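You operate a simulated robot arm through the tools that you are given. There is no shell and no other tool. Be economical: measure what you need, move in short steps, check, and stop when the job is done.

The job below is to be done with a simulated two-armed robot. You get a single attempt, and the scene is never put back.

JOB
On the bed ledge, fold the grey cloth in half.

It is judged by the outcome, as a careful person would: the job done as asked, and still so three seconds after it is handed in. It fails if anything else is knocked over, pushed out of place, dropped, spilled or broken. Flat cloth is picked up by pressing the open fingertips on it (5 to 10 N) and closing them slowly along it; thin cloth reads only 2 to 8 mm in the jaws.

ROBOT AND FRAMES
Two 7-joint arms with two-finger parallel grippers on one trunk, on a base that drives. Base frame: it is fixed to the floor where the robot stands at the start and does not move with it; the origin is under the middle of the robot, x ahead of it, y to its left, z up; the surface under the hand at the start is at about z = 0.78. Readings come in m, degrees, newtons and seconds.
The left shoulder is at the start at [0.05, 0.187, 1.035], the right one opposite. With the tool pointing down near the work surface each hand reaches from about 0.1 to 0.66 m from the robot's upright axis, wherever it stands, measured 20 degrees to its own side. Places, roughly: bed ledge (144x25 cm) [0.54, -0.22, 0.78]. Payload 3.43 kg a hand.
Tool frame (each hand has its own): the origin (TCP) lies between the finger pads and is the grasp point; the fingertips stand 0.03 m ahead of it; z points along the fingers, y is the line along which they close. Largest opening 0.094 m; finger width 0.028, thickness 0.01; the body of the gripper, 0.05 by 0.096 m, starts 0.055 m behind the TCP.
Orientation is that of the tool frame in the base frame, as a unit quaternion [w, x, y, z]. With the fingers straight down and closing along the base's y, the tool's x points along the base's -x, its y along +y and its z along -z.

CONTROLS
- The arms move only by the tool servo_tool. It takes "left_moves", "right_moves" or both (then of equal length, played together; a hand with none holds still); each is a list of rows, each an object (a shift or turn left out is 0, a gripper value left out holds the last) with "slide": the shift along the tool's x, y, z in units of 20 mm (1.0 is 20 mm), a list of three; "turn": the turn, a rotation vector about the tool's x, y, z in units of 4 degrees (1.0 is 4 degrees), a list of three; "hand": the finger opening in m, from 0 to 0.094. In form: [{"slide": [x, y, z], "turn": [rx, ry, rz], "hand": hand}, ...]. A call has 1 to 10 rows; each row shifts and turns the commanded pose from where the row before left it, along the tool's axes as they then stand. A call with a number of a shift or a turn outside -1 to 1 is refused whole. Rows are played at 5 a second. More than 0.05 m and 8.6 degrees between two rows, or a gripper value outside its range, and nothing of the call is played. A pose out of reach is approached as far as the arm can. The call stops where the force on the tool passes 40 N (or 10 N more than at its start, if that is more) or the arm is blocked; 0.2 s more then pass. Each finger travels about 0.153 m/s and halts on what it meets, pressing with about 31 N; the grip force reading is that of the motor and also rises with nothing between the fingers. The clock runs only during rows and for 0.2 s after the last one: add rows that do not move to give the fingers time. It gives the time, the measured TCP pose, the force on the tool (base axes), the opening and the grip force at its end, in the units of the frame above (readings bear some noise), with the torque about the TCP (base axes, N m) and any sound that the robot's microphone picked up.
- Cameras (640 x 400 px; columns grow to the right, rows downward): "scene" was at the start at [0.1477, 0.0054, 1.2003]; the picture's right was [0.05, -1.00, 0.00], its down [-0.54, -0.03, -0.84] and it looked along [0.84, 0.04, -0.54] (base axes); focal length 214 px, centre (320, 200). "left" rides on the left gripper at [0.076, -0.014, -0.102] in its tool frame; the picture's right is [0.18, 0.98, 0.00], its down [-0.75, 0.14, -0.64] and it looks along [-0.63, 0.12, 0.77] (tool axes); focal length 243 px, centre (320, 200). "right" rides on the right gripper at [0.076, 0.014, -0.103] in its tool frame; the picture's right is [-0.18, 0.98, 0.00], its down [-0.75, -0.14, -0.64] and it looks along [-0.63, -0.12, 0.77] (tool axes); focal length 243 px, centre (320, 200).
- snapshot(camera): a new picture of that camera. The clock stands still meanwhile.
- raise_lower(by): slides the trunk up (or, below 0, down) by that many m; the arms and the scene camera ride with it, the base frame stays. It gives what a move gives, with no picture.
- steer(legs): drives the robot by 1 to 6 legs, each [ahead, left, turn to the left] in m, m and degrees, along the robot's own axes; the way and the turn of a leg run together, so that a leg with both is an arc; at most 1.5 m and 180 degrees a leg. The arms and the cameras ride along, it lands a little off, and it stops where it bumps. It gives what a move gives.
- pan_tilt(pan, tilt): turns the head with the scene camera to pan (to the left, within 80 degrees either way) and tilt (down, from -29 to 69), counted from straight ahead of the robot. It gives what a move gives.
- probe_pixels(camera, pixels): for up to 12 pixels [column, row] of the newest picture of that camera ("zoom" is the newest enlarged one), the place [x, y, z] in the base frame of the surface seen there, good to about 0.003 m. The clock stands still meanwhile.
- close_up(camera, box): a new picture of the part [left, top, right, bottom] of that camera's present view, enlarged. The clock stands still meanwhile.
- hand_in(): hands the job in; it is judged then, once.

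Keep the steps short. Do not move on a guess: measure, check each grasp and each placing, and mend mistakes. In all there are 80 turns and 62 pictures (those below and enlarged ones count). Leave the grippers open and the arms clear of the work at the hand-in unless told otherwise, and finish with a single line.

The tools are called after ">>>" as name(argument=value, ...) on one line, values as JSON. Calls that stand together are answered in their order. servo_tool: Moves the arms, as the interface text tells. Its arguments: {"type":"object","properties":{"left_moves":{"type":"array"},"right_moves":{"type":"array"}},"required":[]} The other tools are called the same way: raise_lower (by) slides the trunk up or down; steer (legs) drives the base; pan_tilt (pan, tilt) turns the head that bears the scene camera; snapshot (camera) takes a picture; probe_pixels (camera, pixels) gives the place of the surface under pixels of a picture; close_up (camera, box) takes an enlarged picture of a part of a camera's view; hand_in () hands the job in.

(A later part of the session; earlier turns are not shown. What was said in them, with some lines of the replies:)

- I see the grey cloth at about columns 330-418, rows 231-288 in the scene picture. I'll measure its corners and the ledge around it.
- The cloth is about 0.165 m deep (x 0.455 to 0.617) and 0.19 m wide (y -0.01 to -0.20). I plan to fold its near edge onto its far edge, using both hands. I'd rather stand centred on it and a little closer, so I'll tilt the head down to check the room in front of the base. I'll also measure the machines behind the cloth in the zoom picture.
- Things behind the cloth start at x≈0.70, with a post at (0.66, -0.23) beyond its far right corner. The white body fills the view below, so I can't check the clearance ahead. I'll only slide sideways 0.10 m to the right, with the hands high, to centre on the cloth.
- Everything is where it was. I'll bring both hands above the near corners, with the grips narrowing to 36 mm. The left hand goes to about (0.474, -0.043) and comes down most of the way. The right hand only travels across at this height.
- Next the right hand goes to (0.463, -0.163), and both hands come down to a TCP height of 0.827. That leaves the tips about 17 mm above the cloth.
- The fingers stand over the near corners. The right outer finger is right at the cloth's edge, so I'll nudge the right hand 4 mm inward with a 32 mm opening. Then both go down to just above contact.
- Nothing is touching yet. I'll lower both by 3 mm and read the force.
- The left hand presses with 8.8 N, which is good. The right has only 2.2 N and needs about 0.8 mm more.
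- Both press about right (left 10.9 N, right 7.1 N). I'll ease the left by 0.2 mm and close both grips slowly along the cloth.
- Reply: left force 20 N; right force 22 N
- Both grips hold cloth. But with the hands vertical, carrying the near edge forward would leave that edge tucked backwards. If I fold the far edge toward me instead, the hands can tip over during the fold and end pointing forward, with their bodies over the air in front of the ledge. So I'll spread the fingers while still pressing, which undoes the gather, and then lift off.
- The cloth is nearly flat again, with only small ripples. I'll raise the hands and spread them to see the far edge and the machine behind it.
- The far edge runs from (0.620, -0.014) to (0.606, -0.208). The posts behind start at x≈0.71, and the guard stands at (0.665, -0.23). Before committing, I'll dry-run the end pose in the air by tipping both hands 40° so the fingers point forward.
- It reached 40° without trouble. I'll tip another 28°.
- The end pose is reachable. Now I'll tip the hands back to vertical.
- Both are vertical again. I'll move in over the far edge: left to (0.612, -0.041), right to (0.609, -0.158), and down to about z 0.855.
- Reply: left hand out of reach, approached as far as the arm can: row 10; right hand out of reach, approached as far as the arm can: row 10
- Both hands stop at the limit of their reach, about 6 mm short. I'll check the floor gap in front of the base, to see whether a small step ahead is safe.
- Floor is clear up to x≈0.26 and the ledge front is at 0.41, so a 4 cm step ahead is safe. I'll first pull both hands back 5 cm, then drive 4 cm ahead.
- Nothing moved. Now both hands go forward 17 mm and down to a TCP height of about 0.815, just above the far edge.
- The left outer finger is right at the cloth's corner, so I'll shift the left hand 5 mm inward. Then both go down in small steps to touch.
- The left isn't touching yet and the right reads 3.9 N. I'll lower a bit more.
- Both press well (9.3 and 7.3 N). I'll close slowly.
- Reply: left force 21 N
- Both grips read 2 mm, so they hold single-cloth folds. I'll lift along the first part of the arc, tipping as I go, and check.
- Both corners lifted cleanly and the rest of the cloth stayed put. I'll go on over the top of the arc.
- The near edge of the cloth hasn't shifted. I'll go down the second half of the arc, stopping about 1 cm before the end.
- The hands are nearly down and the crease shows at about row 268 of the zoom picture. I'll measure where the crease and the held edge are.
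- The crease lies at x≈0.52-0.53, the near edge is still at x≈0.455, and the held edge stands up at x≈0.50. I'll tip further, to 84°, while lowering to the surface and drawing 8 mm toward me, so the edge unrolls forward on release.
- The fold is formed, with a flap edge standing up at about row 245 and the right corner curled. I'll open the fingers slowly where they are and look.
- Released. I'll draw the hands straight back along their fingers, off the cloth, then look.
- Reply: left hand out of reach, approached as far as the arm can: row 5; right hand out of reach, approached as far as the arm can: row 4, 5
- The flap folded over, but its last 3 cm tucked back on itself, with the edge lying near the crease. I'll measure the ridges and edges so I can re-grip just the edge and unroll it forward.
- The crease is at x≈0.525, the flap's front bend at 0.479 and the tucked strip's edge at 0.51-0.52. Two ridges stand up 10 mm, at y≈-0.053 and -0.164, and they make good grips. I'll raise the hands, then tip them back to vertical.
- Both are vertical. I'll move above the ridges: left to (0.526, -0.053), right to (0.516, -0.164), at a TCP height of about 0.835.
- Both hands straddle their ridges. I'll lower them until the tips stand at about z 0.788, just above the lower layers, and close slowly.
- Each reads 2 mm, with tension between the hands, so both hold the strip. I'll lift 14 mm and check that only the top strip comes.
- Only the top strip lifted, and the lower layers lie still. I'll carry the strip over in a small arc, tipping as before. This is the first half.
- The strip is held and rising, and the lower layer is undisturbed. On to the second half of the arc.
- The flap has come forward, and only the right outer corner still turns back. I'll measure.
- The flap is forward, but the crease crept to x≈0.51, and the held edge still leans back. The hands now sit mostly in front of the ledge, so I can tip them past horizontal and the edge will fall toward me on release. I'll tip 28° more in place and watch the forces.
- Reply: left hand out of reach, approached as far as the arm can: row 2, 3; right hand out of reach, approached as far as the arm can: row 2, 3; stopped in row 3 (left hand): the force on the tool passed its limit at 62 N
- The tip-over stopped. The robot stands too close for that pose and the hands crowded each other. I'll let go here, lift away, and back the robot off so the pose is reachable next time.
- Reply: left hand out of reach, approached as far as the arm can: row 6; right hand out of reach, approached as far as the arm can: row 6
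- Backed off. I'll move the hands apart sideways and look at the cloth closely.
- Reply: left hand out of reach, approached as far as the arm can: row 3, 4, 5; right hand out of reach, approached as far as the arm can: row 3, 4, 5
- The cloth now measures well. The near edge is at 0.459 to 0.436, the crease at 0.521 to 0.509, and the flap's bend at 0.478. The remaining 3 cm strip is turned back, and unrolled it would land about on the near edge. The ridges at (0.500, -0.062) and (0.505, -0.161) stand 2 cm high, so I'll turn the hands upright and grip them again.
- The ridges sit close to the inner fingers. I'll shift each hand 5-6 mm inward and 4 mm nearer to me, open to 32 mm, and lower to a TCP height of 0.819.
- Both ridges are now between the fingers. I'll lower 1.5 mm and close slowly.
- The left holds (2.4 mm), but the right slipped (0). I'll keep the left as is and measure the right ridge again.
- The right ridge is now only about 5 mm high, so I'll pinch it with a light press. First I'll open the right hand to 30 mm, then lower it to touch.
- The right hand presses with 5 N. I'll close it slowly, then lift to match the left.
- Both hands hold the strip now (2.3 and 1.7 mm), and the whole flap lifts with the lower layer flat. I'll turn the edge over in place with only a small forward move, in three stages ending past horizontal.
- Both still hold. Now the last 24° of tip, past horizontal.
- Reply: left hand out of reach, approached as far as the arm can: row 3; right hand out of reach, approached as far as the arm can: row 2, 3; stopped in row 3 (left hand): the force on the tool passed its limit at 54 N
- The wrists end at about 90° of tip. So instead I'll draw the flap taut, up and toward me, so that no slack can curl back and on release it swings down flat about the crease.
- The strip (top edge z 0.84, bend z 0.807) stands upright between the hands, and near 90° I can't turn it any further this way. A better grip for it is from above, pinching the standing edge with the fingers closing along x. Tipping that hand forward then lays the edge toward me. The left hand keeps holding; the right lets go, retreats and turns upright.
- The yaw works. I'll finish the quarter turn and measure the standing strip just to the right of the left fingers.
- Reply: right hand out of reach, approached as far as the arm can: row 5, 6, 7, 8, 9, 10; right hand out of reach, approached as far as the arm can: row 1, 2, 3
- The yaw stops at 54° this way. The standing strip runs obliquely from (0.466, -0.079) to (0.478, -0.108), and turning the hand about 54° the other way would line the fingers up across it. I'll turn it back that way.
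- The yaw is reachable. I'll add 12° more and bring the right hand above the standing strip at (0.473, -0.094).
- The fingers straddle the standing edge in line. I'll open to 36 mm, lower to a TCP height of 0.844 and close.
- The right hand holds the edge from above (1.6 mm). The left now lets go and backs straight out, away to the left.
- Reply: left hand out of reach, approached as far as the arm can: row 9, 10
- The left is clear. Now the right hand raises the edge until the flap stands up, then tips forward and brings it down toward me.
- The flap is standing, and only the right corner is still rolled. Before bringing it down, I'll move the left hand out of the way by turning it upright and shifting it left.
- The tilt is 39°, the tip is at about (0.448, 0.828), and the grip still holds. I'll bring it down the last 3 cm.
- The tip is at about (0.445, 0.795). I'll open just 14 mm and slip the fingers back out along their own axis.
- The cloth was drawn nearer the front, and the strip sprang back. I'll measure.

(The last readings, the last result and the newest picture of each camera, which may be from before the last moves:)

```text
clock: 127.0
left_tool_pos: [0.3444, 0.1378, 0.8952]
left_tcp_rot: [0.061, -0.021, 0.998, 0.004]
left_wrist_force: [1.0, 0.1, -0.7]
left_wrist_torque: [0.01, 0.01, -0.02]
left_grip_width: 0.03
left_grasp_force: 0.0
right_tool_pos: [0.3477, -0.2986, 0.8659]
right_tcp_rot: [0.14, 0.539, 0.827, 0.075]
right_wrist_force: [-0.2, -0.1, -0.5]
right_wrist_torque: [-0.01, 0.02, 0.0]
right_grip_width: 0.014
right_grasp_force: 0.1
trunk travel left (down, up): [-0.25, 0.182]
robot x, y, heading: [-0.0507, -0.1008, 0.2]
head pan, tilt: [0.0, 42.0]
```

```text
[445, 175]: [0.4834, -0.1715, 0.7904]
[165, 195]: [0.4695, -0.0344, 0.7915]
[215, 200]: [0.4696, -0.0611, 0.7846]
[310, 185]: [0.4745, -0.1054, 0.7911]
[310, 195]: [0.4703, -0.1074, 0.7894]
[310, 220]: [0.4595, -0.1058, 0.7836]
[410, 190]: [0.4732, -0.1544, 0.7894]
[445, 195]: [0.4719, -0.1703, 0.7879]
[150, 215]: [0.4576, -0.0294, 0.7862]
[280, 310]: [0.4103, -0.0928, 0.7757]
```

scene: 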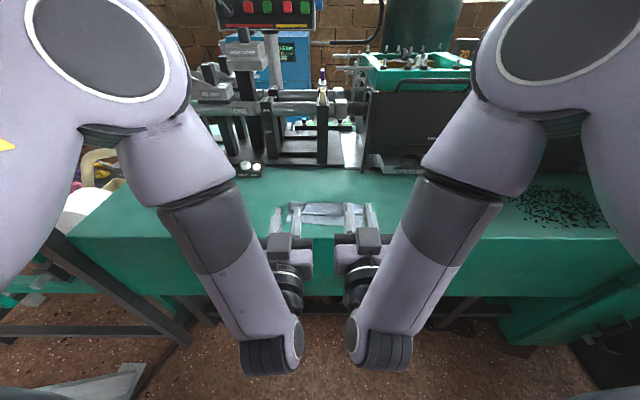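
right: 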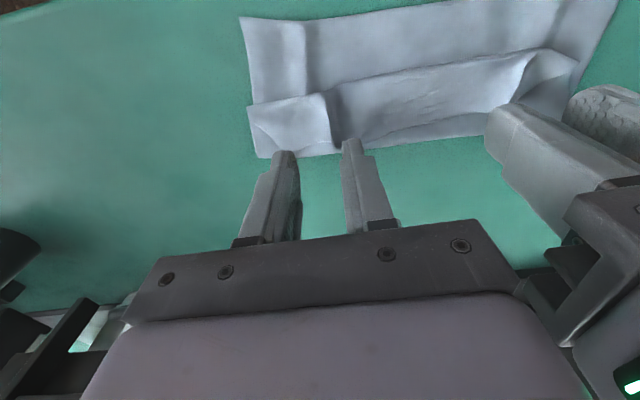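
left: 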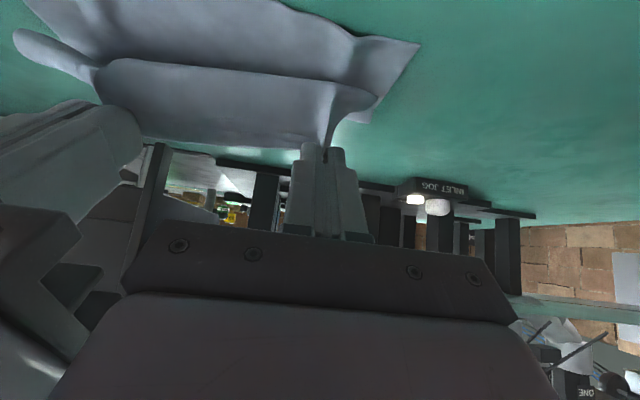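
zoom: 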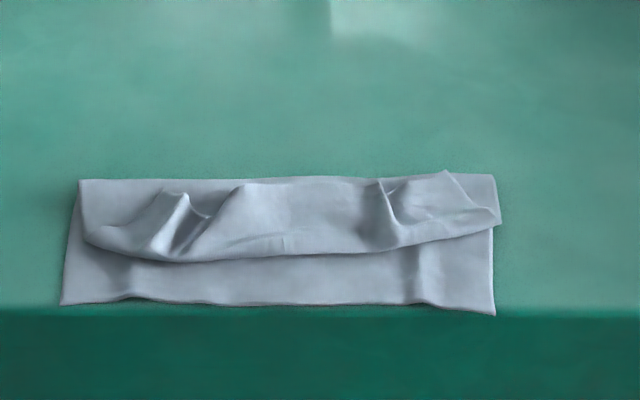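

The strip's edge is tucked beside the crease (crease x≈0.478, bend 0.437, near edge 0.41), so pulling that edge isn't the way. Instead I'll pick the cloth up by the crease, at its two ends where the strip doesn't cover it. Both halves will then hang down and unroll by their own weight, and I'll lay it back further from the front. First both hands go upright and straight.

>>> servo_tool(right_moves=[{"turn": [0.914, 0.407, 0], "slide": [0, 0, -0.8]}, {"turn": [0.914, 0.407, 0], "slide": [0, 0, -0.8]}, {"turn": [0.914, 0.407, 0]}, {"turn": [0.914, 0.407, 0]}, {"turn": [0, 0, -1]}, {"turn": [0, 0, -1]}, {"turn": [0, 0, -1]}, {"turn": [0, 0, -1]}, {"turn": [0, 0, -1]}, {"turn": [0, 0, -1]}], left_moves=[{"turn": [0, 1, 0]}, {"turn": [0, 0.75, 0]}, {}, {}, {}, {}, {}, {}, {}, {}])

>>> servo_tool(right_moves=[{"turn": [0, 0, -1]}, {"turn": [0, 0, -1]}, {"turn": [0, 0, -1]}, {"turn": [0, 0, -1]}, {"turn": [0, 0, -1]}, {"turn": [0, 0, -1]}, {"turn": [0, 0, -1]}, {"turn": [0, 0, -1]}, {"turn": [0, 0, -1]}, {"turn": [0, 0, -1]}])

```text
clock: 129.2
left_tool_pos: [0.3444, 0.1388, 0.8966]
left_tcp_rot: [-0.001, -0.021, 1.0, 0.003]
left_wrist_force: [0.0, 0.4, -0.2]
left_wrist_torque: [0.03, -0.02, 0.04]
left_grip_width: 0.0297
left_grasp_force: 0.1
right_tool_pos: [0.34, -0.2956, 0.8973]
right_tcp_rot: [0.023, 0.36, 0.933, -0.005]
right_wrist_force: [0.0, 0.4, -0.1]
right_wrist_torque: [0.01, -0.01, 0.03]
right_grip_width: 0.0141
right_grasp_force: 0.0
trunk travel left (down, up): [-0.25, 0.182]
robot x, y, heading: [-0.0503, -0.0988, 0.1]
head pan, tilt: [0.0, 42.0]
```

```text
clock: 131.4
left_tool_pos: [0.3427, 0.1389, 0.8964]
left_tcp_rot: [-0.002, -0.021, 1.0, 0.002]
left_wrist_force: [1.0, 0.4, 0.2]
left_wrist_torque: [0.01, 0.0, 0.0]
left_grip_width: 0.0299
left_grasp_force: 0.1
right_tool_pos: [0.3388, -0.2953, 0.8976]
right_tcp_rot: [0.019, 0.02, 1.0, -0.014]
right_wrist_force: [0.1, -1.0, 0.5]
right_wrist_torque: [0.01, -0.04, 0.0]
right_grip_width: 0.0139
right_grasp_force: 0.1
trunk travel left (down, up): [-0.25, 0.182]
robot x, y, heading: [-0.0441, -0.1038, 0.1]
head pan, tilt: [0.0, 42.0]
```

Next I'll correct the small residual angles and bring the hands above the crease ends: left (0.477, -0.012), right (0.484, -0.181), opening 26 mm.

>>> servo_tool(left_moves=[{"turn": [0, 0, 0.6], "hand": 0.026}, {"slide": [-0.83, -0.94, 0.3]}, {"slide": [-0.83, -0.94, 0.3]}, {"slide": [-0.83, -0.94, 0.3]}, {"slide": [-0.83, -0.94, 0.3]}, {"slide": [-0.83, -0.94, 0.3]}, {"slide": [-0.83, -0.94, 0.3]}, {"slide": [-0.83, -0.94, 0.3]}, {"slide": [-0.83, -0.94, 0.3]}, {}], right_moves=[{"turn": [0, 0.55, -0.57], "hand": 0.026}, {"slide": [-0.906, 0.713, 0.3]}, {"slide": [-0.906, 0.713, 0.3]}, {"slide": [-0.906, 0.713, 0.3]}, {"slide": [-0.906, 0.713, 0.3]}, {"slide": [-0.906, 0.713, 0.3]}, {"slide": [-0.906, 0.713, 0.3]}, {"slide": [-0.906, 0.713, 0.3]}, {"slide": [-0.906, 0.713, 0.3]}, {}])

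>>> close_up(camera="scene", box=[265, 170, 385, 255])

```text
clock: 133.6
left_tool_pos: [0.4781, -0.011, 0.8455]
left_tcp_rot: [0.0, 0.0, 1.0, 0.003]
left_wrist_force: [-0.1, 0.0, 0.7]
left_wrist_torque: [0.06, 0.01, 0.02]
left_grip_width: 0.0257
left_grasp_force: 0.0
right_tool_pos: [0.4845, -0.1833, 0.8449]
right_tcp_rot: [0.001, 0.001, 1.0, -0.013]
right_wrist_force: [0.5, -0.1, -0.7]
right_wrist_torque: [0.0, -0.02, -0.01]
right_grip_width: 0.0258
right_grasp_force: 0.0
trunk travel left (down, up): [-0.25, 0.182]
robot x, y, heading: [-0.0487, -0.1013, 0.2]
head pan, tilt: [0.0, 42.0]
```

```text
4.71 times, centred on (325, 212) of scene
```

zoom: 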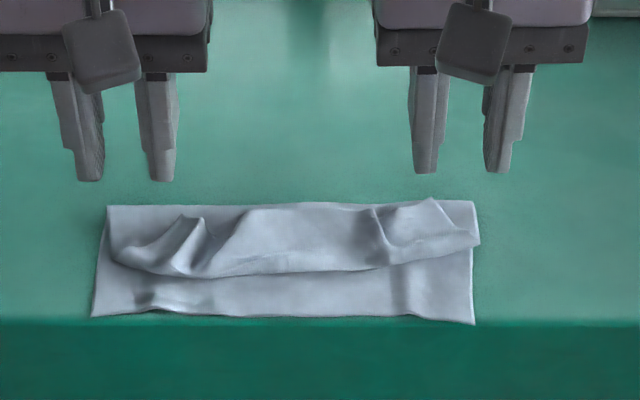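

The left crease end is clear of the strip, and the right one has a small clear triangle. I'll lower both to just above contact.

>>> servo_tool(left_moves=[{"slide": [0, 0, 0.5]}, {"slide": [0, 0, 0.5]}, {"slide": [0, 0, 0.5]}, {"slide": [0, 0, 0.1]}, {}], right_moves=[{"slide": [-0.13, 0.06, 0.5], "hand": 0.023}, {"slide": [0, 0, 0.5]}, {"slide": [0, 0, 0.5]}, {"slide": [0, 0, 0.1]}, {}])

>>> servo_tool(left_moves=[{"slide": [0, 0, 0.05]}, {}, {}], right_moves=[{"slide": [0, 0, 0.05]}, {}, {}])

```text
clock: 134.8
left_tool_pos: [0.4786, -0.0107, 0.8143]
left_tcp_rot: [-0.001, -0.001, 1.0, 0.003]
left_wrist_force: [0.2, 0.4, 0.3]
left_wrist_torque: [0.0, 0.0, 0.0]
left_grip_width: 0.0259
left_grasp_force: 0.0
right_tool_pos: [0.4862, -0.1817, 0.8135]
right_tcp_rot: [0.001, 0.001, 1.0, -0.013]
right_wrist_force: [0.3, -0.5, 2.8]
right_wrist_torque: [0.04, 0.0, 0.01]
right_grip_width: 0.0231
right_grasp_force: 0.0
trunk travel left (down, up): [-0.25, 0.182]
robot x, y, heading: [-0.0498, -0.0995, 0.2]
head pan, tilt: [0.0, 42.0]
```

```text
clock: 135.6
left_tool_pos: [0.4774, -0.0104, 0.8137]
left_tcp_rot: [0.0, -0.001, 1.0, 0.003]
left_wrist_force: [-0.1, 0.0, 0.1]
left_wrist_torque: [0.01, 0.0, -0.01]
left_grip_width: 0.026
left_grasp_force: 0.0
right_tool_pos: [0.4865, -0.1826, 0.8112]
right_tcp_rot: [0.001, 0.001, 1.0, -0.013]
right_wrist_force: [0.1, 0.6, 6.3]
right_wrist_torque: [0.1, 0.08, -0.02]
right_grip_width: 0.0236
right_grasp_force: 0.1
trunk travel left (down, up): [-0.25, 0.182]
robot x, y, heading: [-0.0498, -0.1006, 0.0]
head pan, tilt: [0.0, 42.0]
```

The right presses with 6 N, and the left needs about 2 mm more. I'll lower the left, then close both slowly.

>>> servo_tool(left_moves=[{"slide": [0, 0, 0.07]}, {"slide": [0, 0, 0.05]}, {}])

>>> servo_tool(left_moves=[{"hand": 0.022}, {"hand": 0.019}, {"hand": 0.016}, {"hand": 0.013}, {"hand": 0.01}, {"hand": 0.007}, {"hand": 0.004}, {"hand": 0.0}, {}, {}], right_moves=[{"hand": 0.021}, {"hand": 0.019}, {"hand": 0.016}, {"hand": 0.013}, {"hand": 0.01}, {"hand": 0.007}, {"hand": 0.004}, {"hand": 0.0}, {}, {}])

>>> close_up(camera="scene", box=[265, 170, 385, 255])

```text
clock: 136.4
left_tool_pos: [0.4775, -0.0112, 0.8114]
left_tcp_rot: [0.0, -0.001, 1.0, 0.003]
left_wrist_force: [-0.4, -0.6, 3.1]
left_wrist_torque: [-0.05, 0.08, 0.03]
left_grip_width: 0.026
left_grasp_force: 0.2
right_tool_pos: [0.4856, -0.1827, 0.8124]
right_tcp_rot: [0.001, 0.001, 1.0, -0.013]
right_wrist_force: [0.5, 0.7, 8.2]
right_wrist_torque: [0.16, 0.07, -0.02]
right_grip_width: 0.0234
right_grasp_force: 0.3
trunk travel left (down, up): [-0.25, 0.182]
robot x, y, heading: [-0.0488, -0.0962, 0.3]
head pan, tilt: [0.0, 42.0]
```

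```text
clock: 138.6
left_tool_pos: [0.4766, -0.0112, 0.813]
left_tcp_rot: [0.0, -0.001, 1.0, 0.002]
left_wrist_force: [-0.2, -1.4, 5.7]
left_wrist_torque: [-0.11, 0.06, 0.03]
left_grip_width: 0.0023
left_grasp_force: 30.7
right_tool_pos: [0.4864, -0.1821, 0.8118]
right_tcp_rot: [0.001, -0.001, 1.0, -0.013]
right_wrist_force: [0.3, 1.6, 6.3]
right_wrist_torque: [0.09, 0.08, 0.0]
right_grip_width: 0.0016
right_grasp_force: 31.2
trunk travel left (down, up): [-0.25, 0.182]
robot x, y, heading: [-0.0521, -0.0996, 0.2]
head pan, tilt: [0.0, 42.0]
```

```text
4.71 times, centred on (325, 212) of scene
```

zoom: 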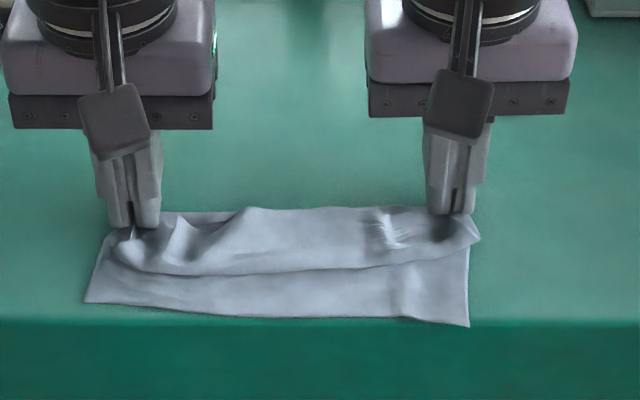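

Both grip (2.3 and 1.6 mm). I'll lift straight up 11 cm, drifting 4 cm away from the front, so both halves hang free, and look.

>>> servo_tool(left_moves=[{"slide": [0, 0, -0.55]}, {"slide": [0, 0, -0.55]}, {"slide": [0, 0, -0.55]}, {"slide": [-0.25, 0, -0.55]}, {"slide": [-0.25, 0, -0.55]}, {"slide": [-0.25, 0, -0.55]}, {"slide": [-0.25, 0, -0.55]}, {"slide": [-0.25, 0, -0.55]}, {"slide": [-0.25, 0, -0.55]}, {"slide": [-0.25, 0, -0.55]}], right_moves=[{"slide": [0, 0, -0.55]}, {"slide": [0, 0, -0.55]}, {"slide": [0, 0, -0.55]}, {"slide": [-0.25, 0, -0.55]}, {"slide": [-0.25, 0, -0.55]}, {"slide": [-0.25, 0, -0.55]}, {"slide": [-0.25, 0, -0.55]}, {"slide": [-0.25, 0, -0.55]}, {"slide": [-0.25, 0, -0.55]}, {"slide": [-0.25, 0, -0.55]}])

>>> close_up(camera="scene", box=[250, 120, 400, 250])

```text
clock: 140.8
left_tool_pos: [0.5128, -0.0117, 0.9218]
left_tcp_rot: [-0.001, -0.001, 1.0, 0.002]
left_wrist_force: [-0.9, 0.0, -0.3]
left_wrist_torque: [-0.02, 0.01, -0.02]
left_grip_width: 0.0024
left_grasp_force: 30.7
right_tool_pos: [0.5207, -0.1811, 0.9234]
right_tcp_rot: [0.001, 0.001, 1.0, -0.013]
right_wrist_force: [-0.3, -0.5, -0.3]
right_wrist_torque: [0.0, 0.03, 0.0]
right_grip_width: 0.0012
right_grasp_force: 31.4
trunk travel left (down, up): [-0.25, 0.182]
robot x, y, heading: [-0.0498, -0.1011, 0.2]
head pan, tilt: [0.0, 42.0]
```

```text
3.08 times, centred on (325, 185) of scene
```

zoom: 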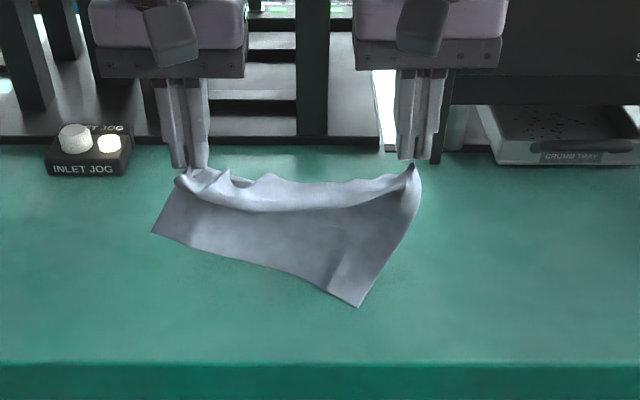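

The cloth hangs from both hands. I'll measure its hang to see which layers are held.

>>> probe_pixels(camera="zoom", pixels=[[155, 232], [358, 303], [265, 262], [300, 182], [300, 196], [300, 208], [300, 225], [410, 170], [180, 180], [230, 185], [350, 183], [415, 200]])

>>> snapshot(camera="right")

```text
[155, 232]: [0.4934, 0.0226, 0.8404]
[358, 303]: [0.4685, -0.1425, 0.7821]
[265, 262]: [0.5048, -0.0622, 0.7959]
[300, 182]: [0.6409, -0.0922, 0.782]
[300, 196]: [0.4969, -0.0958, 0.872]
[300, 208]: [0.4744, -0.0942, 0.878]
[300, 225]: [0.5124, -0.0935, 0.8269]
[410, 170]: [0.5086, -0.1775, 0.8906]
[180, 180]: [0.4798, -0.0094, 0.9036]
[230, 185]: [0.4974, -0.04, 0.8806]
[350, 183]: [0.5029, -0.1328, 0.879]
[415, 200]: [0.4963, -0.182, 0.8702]
```

```text
3 pictures are left
```

right: 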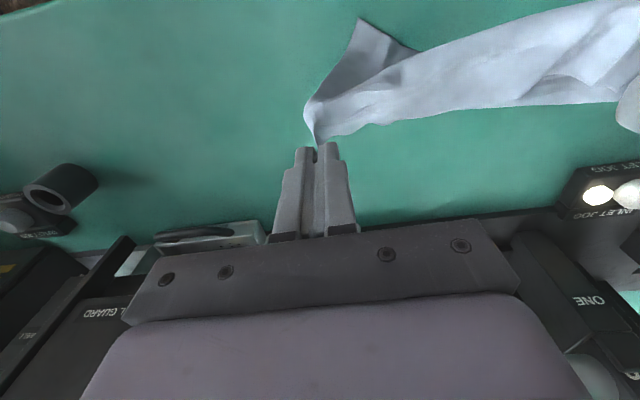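

The band of flap and strip juts out stiffly from the crease. I'll raise it clear of the table and shake it up and down so the turned-back strip can drop open, then look.

>>> servo_tool(left_moves=[{"slide": [0, 0, -1]}, {"slide": [0, 0, -1]}, {"slide": [0, 0, 1]}, {"slide": [0, 0, -1]}, {"slide": [0, 0, 1]}, {"slide": [0, 0, -1]}, {"slide": [0, 0, 1]}, {"slide": [0, 0, -1]}, {"slide": [0, 0, 1]}, {"slide": [0, 0, -1]}], right_moves=[{"slide": [0, 0, -1]}, {"slide": [0, 0, -1]}, {"slide": [0, 0, 1]}, {"slide": [0, 0, -1]}, {"slide": [0, 0, 1]}, {"slide": [0, 0, -1]}, {"slide": [0, 0, 1]}, {"slide": [0, 0, -1]}, {"slide": [0, 0, 1]}, {"slide": [0, 0, -1]}])

>>> servo_tool(left_moves=[{"slide": [1, 0, 0]}, {"slide": [-1, 0, 0]}, {"slide": [1, 0, 0]}, {"slide": [-1, 0, 0]}, {"slide": [1, 0, 0]}, {"slide": [-1, 0, 0]}, {"slide": [0, 0, -1]}, {"slide": [0, 0, 1]}, {}, {}], right_moves=[{"slide": [1, 0, 0]}, {"slide": [-1, 0, 0]}, {"slide": [1, 0, 0]}, {"slide": [-1, 0, 0]}, {"slide": [1, 0, 0]}, {"slide": [-1, 0, 0]}, {"slide": [0, 0, -1]}, {"slide": [0, 0, 1]}, {}, {}])

>>> close_up(camera="scene", box=[250, 120, 400, 250])

```text
clock: 143.0
left_tool_pos: [0.5108, -0.0116, 0.9603]
left_tcp_rot: [-0.001, 0.0, 1.0, 0.003]
left_wrist_force: [-0.3, 0.5, 0.2]
left_wrist_torque: [-0.01, 0.02, -0.03]
left_grip_width: 0.0023
left_grasp_force: 31.2
right_tool_pos: [0.522, -0.18, 0.963]
right_tcp_rot: [0.001, 0.001, 1.0, -0.013]
right_wrist_force: [0.0, -0.6, 0.3]
right_wrist_torque: [0.01, 0.0, 0.0]
right_grip_width: 0.0012
right_grasp_force: 30.7
trunk travel left (down, up): [-0.25, 0.182]
robot x, y, heading: [-0.0492, -0.098, 0.0]
head pan, tilt: [0.0, 42.0]
```

```text
clock: 145.2
left_tool_pos: [0.5132, -0.0131, 0.9596]
left_tcp_rot: [-0.001, -0.001, 1.0, 0.003]
left_wrist_force: [1.1, 0.0, 0.2]
left_wrist_torque: [-0.02, 0.0, 0.01]
left_grip_width: 0.0024
left_grasp_force: 30.6
right_tool_pos: [0.5208, -0.1799, 0.9624]
right_tcp_rot: [0.0, 0.001, 1.0, -0.012]
right_wrist_force: [0.4, -0.7, 0.3]
right_wrist_torque: [-0.02, -0.01, 0.04]
right_grip_width: 0.0013
right_grasp_force: 31.0
trunk travel left (down, up): [-0.25, 0.182]
robot x, y, heading: [-0.0511, -0.1002, 0.4]
head pan, tilt: [0.0, 42.0]
```

```text
3.08 times, centred on (325, 185) of scene
```

zoom: 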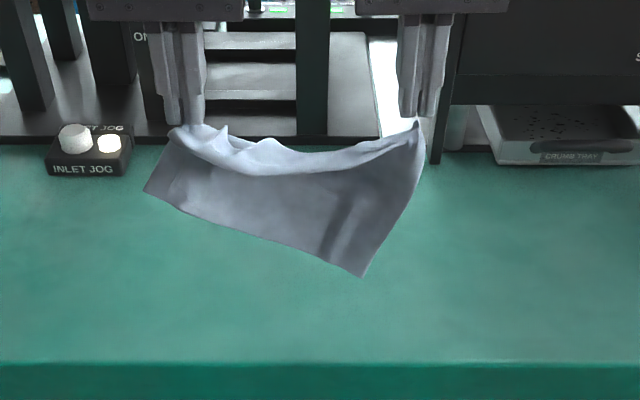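

The strip stays caught. I'll lay the cloth back down, swinging it toward me first and then lowering while moving back, so the lower half lies flat toward the front. Then I'll release and look.

>>> servo_tool(left_moves=[{"slide": [0.45, 0, 0.5]}, {"slide": [0.45, 0, 0.5]}, {"slide": [0.45, 0, 0.5]}, {"slide": [0.45, 0, 0.5]}, {"slide": [0.45, 0, 0.5]}, {}, {}], right_moves=[{"slide": [0.45, 0, 0.5]}, {"slide": [0.45, 0, 0.5]}, {"slide": [0.45, 0, 0.5]}, {"slide": [0.45, 0, 0.5]}, {"slide": [0.45, 0, 0.5]}, {}, {}])

>>> servo_tool(left_moves=[{"slide": [-0.325, 0, 0.47]}, {"slide": [-0.325, 0, 0.47]}, {"slide": [-0.325, 0, 0.47]}, {"slide": [-0.325, 0, 0.47]}, {"slide": [-0.325, 0, 0.47]}, {"slide": [-0.325, 0, 0.47]}, {"slide": [-0.325, 0, 0.47]}, {"slide": [-0.325, 0, 0.47]}, {"slide": [-0.325, 0, 0.47]}, {"slide": [-0.325, 0, 0.47]}], right_moves=[{"slide": [-0.325, 0, 0.475]}, {"slide": [-0.325, 0, 0.475]}, {"slide": [-0.325, 0, 0.475]}, {"slide": [-0.325, 0, 0.475]}, {"slide": [-0.325, 0, 0.475]}, {"slide": [-0.325, 0, 0.475]}, {"slide": [-0.325, 0, 0.475]}, {"slide": [-0.325, 0, 0.475]}, {"slide": [-0.325, 0, 0.475]}, {"slide": [-0.325, 0, 0.475]}])

>>> servo_tool(left_moves=[{"hand": 0.008}, {"hand": 0.014}, {"hand": 0.02}, {"hand": 0.026}, {}, {"slide": [0, 0, -0.4]}, {"slide": [0, 0, -0.8]}, {"slide": [0, 0, -1]}, {"slide": [0, 0.5, -1]}, {"slide": [0, 0.5, -1]}], right_moves=[{"hand": 0.008}, {"hand": 0.014}, {"hand": 0.02}, {"hand": 0.026}, {}, {"slide": [0, 0, -0.4]}, {"slide": [0, 0, -0.8]}, {"slide": [0, 0, -1]}, {"slide": [0, -0.5, -1]}, {"slide": [0, -0.5, -1]}])

>>> close_up(camera="scene", box=[265, 165, 385, 250])

```text
clock: 146.8
left_tool_pos: [0.4659, -0.0123, 0.9105]
left_tcp_rot: [-0.001, 0.0, 1.0, 0.003]
left_wrist_force: [-0.8, 1.0, 0.8]
left_wrist_torque: [0.0, -0.01, -0.02]
left_grip_width: 0.0023
left_grasp_force: 30.9
right_tool_pos: [0.4755, -0.1802, 0.9106]
right_tcp_rot: [0.001, 0.001, 1.0, -0.013]
right_wrist_force: [0.2, 0.9, -0.5]
right_wrist_torque: [0.0, 0.01, 0.03]
right_grip_width: 0.0011
right_grasp_force: 30.9
trunk travel left (down, up): [-0.25, 0.182]
robot x, y, heading: [-0.0506, -0.0987, 0.1]
head pan, tilt: [0.0, 42.0]
```

```text
clock: 149.0
left_tool_pos: [0.531, -0.0109, 0.8175]
left_tcp_rot: [0.001, -0.002, 1.0, 0.003]
left_wrist_force: [0.2, -0.9, -0.4]
left_wrist_torque: [0.01, -0.01, 0.01]
left_grip_width: 0.0022
left_grasp_force: 30.9
right_tool_pos: [0.5418, -0.1834, 0.817]
right_tcp_rot: [0.001, 0.001, 1.0, -0.013]
right_wrist_force: [-0.8, 0.1, 0.1]
right_wrist_torque: [0.01, 0.02, 0.03]
right_grip_width: 0.0013
right_grasp_force: 31.3
trunk travel left (down, up): [-0.25, 0.182]
robot x, y, heading: [-0.0513, -0.0983, 0.3]
head pan, tilt: [0.0, 42.0]
```

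```text
clock: 151.2
left_tool_pos: [0.5324, 0.0074, 0.9005]
left_tcp_rot: [-0.001, 0.0, 1.0, 0.002]
left_wrist_force: [0.2, 0.2, 0.0]
left_wrist_torque: [0.02, -0.02, -0.01]
left_grip_width: 0.026
left_grasp_force: 0.0
right_tool_pos: [0.5436, -0.2008, 0.903]
right_tcp_rot: [0.002, 0.0, 1.0, -0.014]
right_wrist_force: [-0.3, -0.2, -0.8]
right_wrist_torque: [-0.02, -0.01, -0.01]
right_grip_width: 0.026
right_grasp_force: 0.1
trunk travel left (down, up): [-0.25, 0.182]
robot x, y, heading: [-0.0499, -0.0987, 0.4]
head pan, tilt: [0.0, 42.0]
```

```text
4.71 times, centred on (325, 208) of scene
```

zoom: 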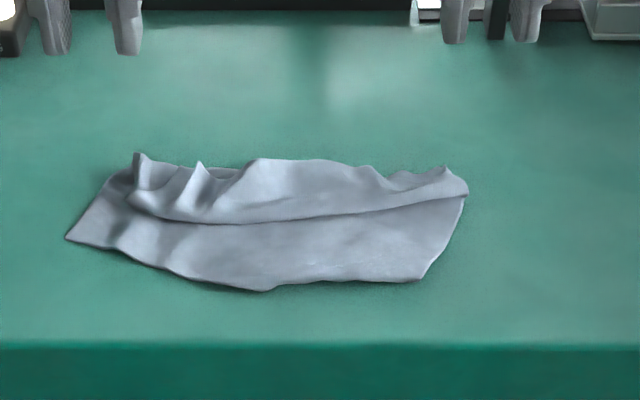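

The cloth is back on the ledge, well away from the front, and the turned-back edge now stands up in ridges along the back. I'll measure the ridges so the fingertips can sweep that edge forward from behind.

>>> probe_pixels(camera="zoom", pixels=[[140, 157], [200, 166], [260, 162], [320, 163], [375, 172], [445, 172], [230, 175], [300, 215], [180, 215], [400, 205], [265, 288], [420, 278]])

```text
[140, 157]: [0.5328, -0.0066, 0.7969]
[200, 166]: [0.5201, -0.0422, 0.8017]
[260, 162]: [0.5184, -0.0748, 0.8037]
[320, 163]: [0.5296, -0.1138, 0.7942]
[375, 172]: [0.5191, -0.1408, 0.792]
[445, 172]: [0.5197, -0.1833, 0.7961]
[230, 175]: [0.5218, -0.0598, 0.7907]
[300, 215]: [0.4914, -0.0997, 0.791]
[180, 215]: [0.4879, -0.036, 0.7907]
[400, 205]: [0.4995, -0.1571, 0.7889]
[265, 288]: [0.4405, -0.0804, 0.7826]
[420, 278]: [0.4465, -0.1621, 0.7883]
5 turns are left
```

The raised edge stands at x 0.52-0.53, up to z 0.804. I'll put the four open fingertips behind it at tip height 0.789, sweep toward me rising over the bend, then come down and press the edge flat.

>>> servo_tool(left_moves=[{"slide": [-0.2, -0.57, 0.6], "hand": 0.05}, {"slide": [-0.2, -0.57, 0.8]}, {"slide": [-0.2, -0.57, 0.85]}, {"slide": [-0.2, -0.57, 0.9]}, {"slide": [-0.2, -0.57, 0.93]}, {}], right_moves=[{"slide": [-0.09, 0.46, 0.7], "hand": 0.05}, {"slide": [-0.09, 0.46, 0.8]}, {"slide": [-0.09, 0.46, 0.9]}, {"slide": [-0.09, 0.46, 0.9]}, {"slide": [-0.09, 0.46, 0.9]}, {}])

>>> servo_tool(left_moves=[{"slide": [0.45, 0, 0]}, {"slide": [0.45, 0, 0]}, {"slide": [0.45, 0, 0]}, {"slide": [0.45, 0, -0.1]}, {"slide": [0.45, 0, -0.3]}, {"slide": [0.45, 0, -0.3]}, {"slide": [0.5, 0, -0.2]}, {"slide": [0.6, 0, 0.2]}, {"slide": [0.6, 0, 0.35]}, {"slide": [0.4, 0, 0.4]}], right_moves=[{"slide": [0.45, 0, 0]}, {"slide": [0.45, 0, 0]}, {"slide": [0.45, 0, 0]}, {"slide": [0.45, 0, -0.1]}, {"slide": [0.45, 0, -0.3]}, {"slide": [0.45, 0, -0.3]}, {"slide": [0.5, 0, -0.2]}, {"slide": [0.6, 0, 0.2]}, {"slide": [0.6, 0, 0.35]}, {"slide": [0.4, 0, 0.4]}])

>>> servo_tool(left_moves=[{"slide": [0, 0, 0.08]}, {}, {"slide": [0, 0, -0.5]}, {"slide": [0, 0, -1]}, {"slide": [0, 0.5, -1]}, {"slide": [0, 1, -1]}, {"slide": [0, 1, -1]}, {"slide": [0, 1, 0]}, {"slide": [0, 1, 0]}], right_moves=[{"slide": [0, 0, 0.08]}, {}, {"slide": [0, 0, -0.5]}, {"slide": [0, 0, -1]}, {"slide": [0, -0.5, -1]}, {"slide": [0, -1, -1]}, {"slide": [0, -1, -1]}, {"slide": [0, -1, 0]}, {"slide": [0, -1, 0]}])

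>>> close_up(camera="scene", box=[265, 165, 385, 250])

```text
clock: 152.6
left_tool_pos: [0.5486, -0.0467, 0.8192]
left_tcp_rot: [-0.001, -0.001, 1.0, 0.003]
left_wrist_force: [-0.4, 0.1, -1.1]
left_wrist_torque: [-0.02, 0.0, -0.01]
left_grip_width: 0.05
left_grasp_force: 0.1
left hand out of reach, approached as far as the arm can: row 5
right_tool_pos: [0.5516, -0.1567, 0.8168]
right_tcp_rot: [0.002, 0.0, 1.0, -0.014]
right_wrist_force: [-0.2, -0.9, -0.7]
right_wrist_torque: [-0.01, 0.0, -0.01]
right_grip_width: 0.0499
right_grasp_force: 0.1
trunk travel left (down, up): [-0.25, 0.182]
robot x, y, heading: [-0.0514, -0.1002, 0.3]
head pan, tilt: [0.0, 42.0]
```

```text
clock: 154.8
left_tool_pos: [0.4518, -0.046, 0.8181]
left_tcp_rot: [-0.001, 0.0, 1.0, 0.003]
left_wrist_force: [0.1, 0.5, 0.1]
left_wrist_torque: [0.01, 0.03, -0.04]
left_grip_width: 0.0499
left_grasp_force: 0.0
right_tool_pos: [0.4546, -0.1555, 0.8159]
right_tcp_rot: [0.001, 0.001, 1.0, -0.013]
right_wrist_force: [0.4, -0.5, 0.4]
right_wrist_torque: [-0.01, 0.02, 0.01]
right_grip_width: 0.05
right_grasp_force: 0.0
trunk travel left (down, up): [-0.25, 0.182]
robot x, y, heading: [-0.0536, -0.102, 0.1]
head pan, tilt: [0.0, 42.0]
```

```text
clock: 156.8
left_tool_pos: [0.452, 0.0431, 0.9081]
left_tcp_rot: [0.0, 0.0, 1.0, 0.003]
left_wrist_force: [0.0, -1.2, 0.6]
left_wrist_torque: [0.01, -0.04, 0.04]
left_grip_width: 0.05
left_grasp_force: 0.2
right_tool_pos: [0.4546, -0.2436, 0.9059]
right_tcp_rot: [0.0, 0.0, 1.0, -0.013]
right_wrist_force: [0.0, 0.5, 0.4]
right_wrist_torque: [-0.05, 0.01, -0.02]
right_grip_width: 0.0496
right_grasp_force: 0.1
trunk travel left (down, up): [-0.25, 0.182]
robot x, y, heading: [-0.0527, -0.0984, 0.2]
head pan, tilt: [0.0, 42.0]
```

```text
4.71 times, centred on (325, 208) of scene
4 turns are left
```

zoom: 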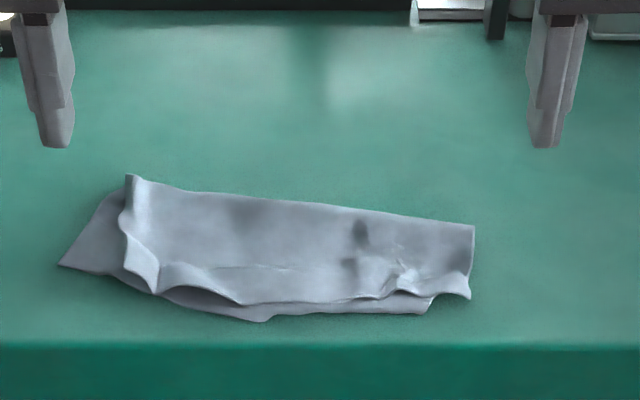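

The sweep worked. The strip flipped forward and the flap now covers the lower half. What's left is the flap's left end curled up at y≈-0.01 and small crumples at the right front. I'll brush the left end outward with closed left fingertips in two passes, and press the right front flat with the right hand.

>>> servo_tool(left_moves=[{"slide": [-0.29, -0.975, 0.6], "hand": 0.0}, {"slide": [-0.29, -0.975, 0.6]}, {"slide": [-0.29, -0.975, 0.6]}, {"slide": [-0.28, -0.975, 0.6]}, {"slide": [0, 0, 0.8]}, {"slide": [0, 0, 0.8]}, {"slide": [0, 0, 0.5]}, {}], right_moves=[{"slide": [0, 0.975, 0.6]}, {"slide": [0, 0.975, 0.6]}, {"slide": [0, 0.975, 0.6]}, {"slide": [0, 0.975, 0.6]}, {"slide": [0, 0, 0.8]}, {"slide": [0, 0, 0.8]}, {"slide": [0, 0, 0.6]}, {}])

>>> servo_tool(left_moves=[{"slide": [0, 0.55, 0]}, {"slide": [0, 0.55, 0]}, {"slide": [0, 0.55, 0]}, {"slide": [0, 0.55, 0]}, {"slide": [0, 0.55, 0]}, {"slide": [0, 0.55, 0]}, {"slide": [0, 0, -1]}, {"slide": [0, 0, -1]}], right_moves=[{"slide": [0, 0, 0.06]}, {}, {"slide": [0, 0, -0.5]}, {"slide": [0, 0, -1]}, {"slide": [0, 0, -1]}, {"slide": [0, -1, -1]}, {"slide": [0, -1, 0]}, {"slide": [0, -1, 0]}])

>>> servo_tool(left_moves=[{"slide": [0.38, -1, 0]}, {"slide": [0.38, -1, 0]}, {"slide": [0.38, -1, 0]}, {"slide": [0, -0.2, 0.9]}, {"slide": [0, 0, 1]}, {"slide": [0, 0, 0.1]}, {}])

>>> servo_tool(left_moves=[{"slide": [0, 0.6, 0]}, {"slide": [0, 0.6, 0]}, {"slide": [0, 0.6, 0]}, {"slide": [0, 0.6, 0]}, {"slide": [0, 0.6, 0]}, {"slide": [0, 0, -1]}, {"slide": [0, 0, -1]}, {"slide": [0, 1, -1]}, {"slide": [0, 1, -1]}, {"slide": [0, 1, 0], "hand": 0.05}])

>>> close_up(camera="scene", box=[265, 165, 385, 250])

```text
clock: 158.6
left_tool_pos: [0.4742, -0.0345, 0.8175]
left_tcp_rot: [0.0, -0.001, 1.0, 0.002]
left_wrist_force: [-0.4, 0.0, -0.6]
left_wrist_torque: [0.01, 0.01, -0.01]
left_grip_width: 0.0
left_grasp_force: 31.0
right_tool_pos: [0.455, -0.168, 0.8145]
right_tcp_rot: [0.002, 0.001, 1.0, -0.013]
right_wrist_force: [-0.5, -0.6, 5.8]
right_wrist_torque: [0.21, 0.03, -0.03]
right_grip_width: 0.0499
right_grasp_force: 0.1
trunk travel left (down, up): [-0.25, 0.182]
robot x, y, heading: [-0.054, -0.0971, 0.3]
head pan, tilt: [0.0, 42.0]
```

```text
clock: 160.4
left_tool_pos: [0.4749, 0.0328, 0.8582]
left_tcp_rot: [-0.001, -0.001, 1.0, 0.003]
left_wrist_force: [-1.0, -0.8, -0.3]
left_wrist_torque: [-0.02, -0.01, 0.02]
left_grip_width: 0.0002
left_grasp_force: 30.9
right_tool_pos: [0.4539, -0.2255, 0.8824]
right_tcp_rot: [0.0, -0.001, 1.0, -0.013]
right_wrist_force: [1.1, 0.3, 0.3]
right_wrist_torque: [0.02, 0.02, -0.02]
right_grip_width: 0.05
right_grasp_force: 0.0
trunk travel left (down, up): [-0.25, 0.182]
robot x, y, heading: [-0.0459, -0.1, 0.1]
head pan, tilt: [0.0, 42.0]
```

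```text
clock: 162.0
left_tool_pos: [0.4519, -0.0321, 0.8172]
left_tcp_rot: [-0.001, -0.001, 1.0, 0.002]
left_wrist_force: [0.4, -0.2, 0.4]
left_wrist_torque: [-0.02, 0.0, 0.01]
left_grip_width: 0.0001
left_grasp_force: 30.5
right_tool_pos: [0.4541, -0.225, 0.8816]
right_tcp_rot: [0.001, 0.001, 1.0, -0.013]
right_wrist_force: [0.3, -0.4, -0.4]
right_wrist_torque: [-0.02, 0.0, -0.02]
right_grip_width: 0.0497
right_grasp_force: 0.0
trunk travel left (down, up): [-0.25, 0.182]
robot x, y, heading: [-0.0493, -0.1, 0.5]
head pan, tilt: [0.0, 42.0]
```

```text
clock: 164.2
left_tool_pos: [0.4517, 0.0854, 0.8982]
left_tcp_rot: [-0.002, 0.001, 1.0, 0.002]
left_wrist_force: [0.2, 0.2, 0.9]
left_wrist_torque: [0.02, -0.02, -0.01]
left_grip_width: 0.0501
left_grasp_force: 0.0
right_tool_pos: [0.4549, -0.2261, 0.8815]
right_tcp_rot: [0.001, 0.001, 1.0, -0.013]
right_wrist_force: [0.0, -0.3, 0.7]
right_wrist_torque: [-0.02, -0.01, -0.03]
right_grip_width: 0.0502
right_grasp_force: 0.2
trunk travel left (down, up): [-0.25, 0.182]
robot x, y, heading: [-0.0516, -0.1005, 0.1]
head pan, tilt: [0.0, 42.0]
```

```text
refused: no pictures are left
3 turns are left
```

No pictures are left. I'll do one harmless finish: straight presses with the open fingertips on the left and right parts of the fold to flatten any ridges, then lift straight up and withdraw with the grippers open.

>>> servo_tool(left_moves=[{"slide": [-0.26, -0.85, 0.58]}, {"slide": [-0.26, -0.85, 0.58]}, {"slide": [-0.26, -0.85, 0.58]}, {"slide": [-0.26, -0.85, 0.58]}, {"slide": [-0.26, -0.85, 0.58]}, {"slide": [0, 0, 0.7]}, {"slide": [0, 0, 0.65]}, {}, {"slide": [0, 0, -0.5]}, {"slide": [0, 0, -1]}], right_moves=[{"slide": [-0.2, 0.61, 0.4]}, {"slide": [-0.2, 0.61, 0.4]}, {"slide": [-0.2, 0.61, 0.4]}, {"slide": [-0.2, 0.61, 0.4]}, {"slide": [-0.2, 0.61, 0.4]}, {"slide": [0, 0, 0.7]}, {"slide": [0, 0, 0.7]}, {}, {"slide": [0, 0, -0.5]}, {"slide": [0, 0, -1]}])

>>> servo_tool(left_moves=[{"slide": [0, 0, -1]}, {"slide": [0, 0, -1]}, {"slide": [0, 0, -1]}, {"slide": [0, 1, -1]}, {"slide": [0, 1, 0]}, {"slide": [0, 1, 0]}, {"slide": [0, 1, 0]}, {"slide": [0, 1, 0], "hand": 0.09}], right_moves=[{"slide": [0, 0, -1]}, {"slide": [0, 0, -1]}, {"slide": [0, 0, -1]}, {"slide": [0, -1, -1]}, {"slide": [0, -1, 0]}, {"slide": [0, -1, 0]}, {"slide": [0, -1, 0]}, {"slide": [0, -1, 0], "hand": 0.09}])

```text
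clock: 166.4
left_tool_pos: [0.4759, 0.0032, 0.8424]
left_tcp_rot: [-0.001, 0.0, 1.0, 0.002]
left_wrist_force: [0.2, -1.0, -0.3]
left_wrist_torque: [0.02, -0.01, 0.01]
left_grip_width: 0.05
left_grasp_force: 0.1
right_tool_pos: [0.4746, -0.1669, 0.8439]
right_tcp_rot: [0.001, 0.001, 1.0, -0.013]
right_wrist_force: [-0.3, -0.2, 0.1]
right_wrist_torque: [-0.02, 0.01, -0.05]
right_grip_width: 0.0502
right_grasp_force: 0.0
trunk travel left (down, up): [-0.25, 0.182]
robot x, y, heading: [-0.0546, -0.1028, -0.1]
head pan, tilt: [0.0, 42.0]
```

```text
clock: 168.2
left_tool_pos: [0.4771, 0.1021, 0.9225]
left_tcp_rot: [-0.001, 0.0, 1.0, 0.003]
left_wrist_force: [0.3, -0.4, 1.2]
left_wrist_torque: [0.02, 0.01, 0.0]
left_grip_width: 0.0903
left_grasp_force: 0.1
right_tool_pos: [0.4725, -0.2641, 0.9267]
right_tcp_rot: [0.001, 0.0, 1.0, -0.013]
right_wrist_force: [0.1, 0.1, -0.6]
right_wrist_torque: [-0.01, 0.02, 0.02]
right_grip_width: 0.0901
right_grasp_force: 0.0
trunk travel left (down, up): [-0.25, 0.182]
robot x, y, heading: [-0.0493, -0.0989, 0.2]
head pan, tilt: [0.0, 42.0]
2 turns are left
```

The grippers are open, both arms are clear of the cloth, and I'm handing in.

>>> hand_in()

```text
The job is handed in.
```

The grey cloth is folded roughly in half on the bed ledge, far edge over near edge, but not neatly: at my last picture its left end was curled and the right front crumpled, and I pressed both afterwards without being able to check them.
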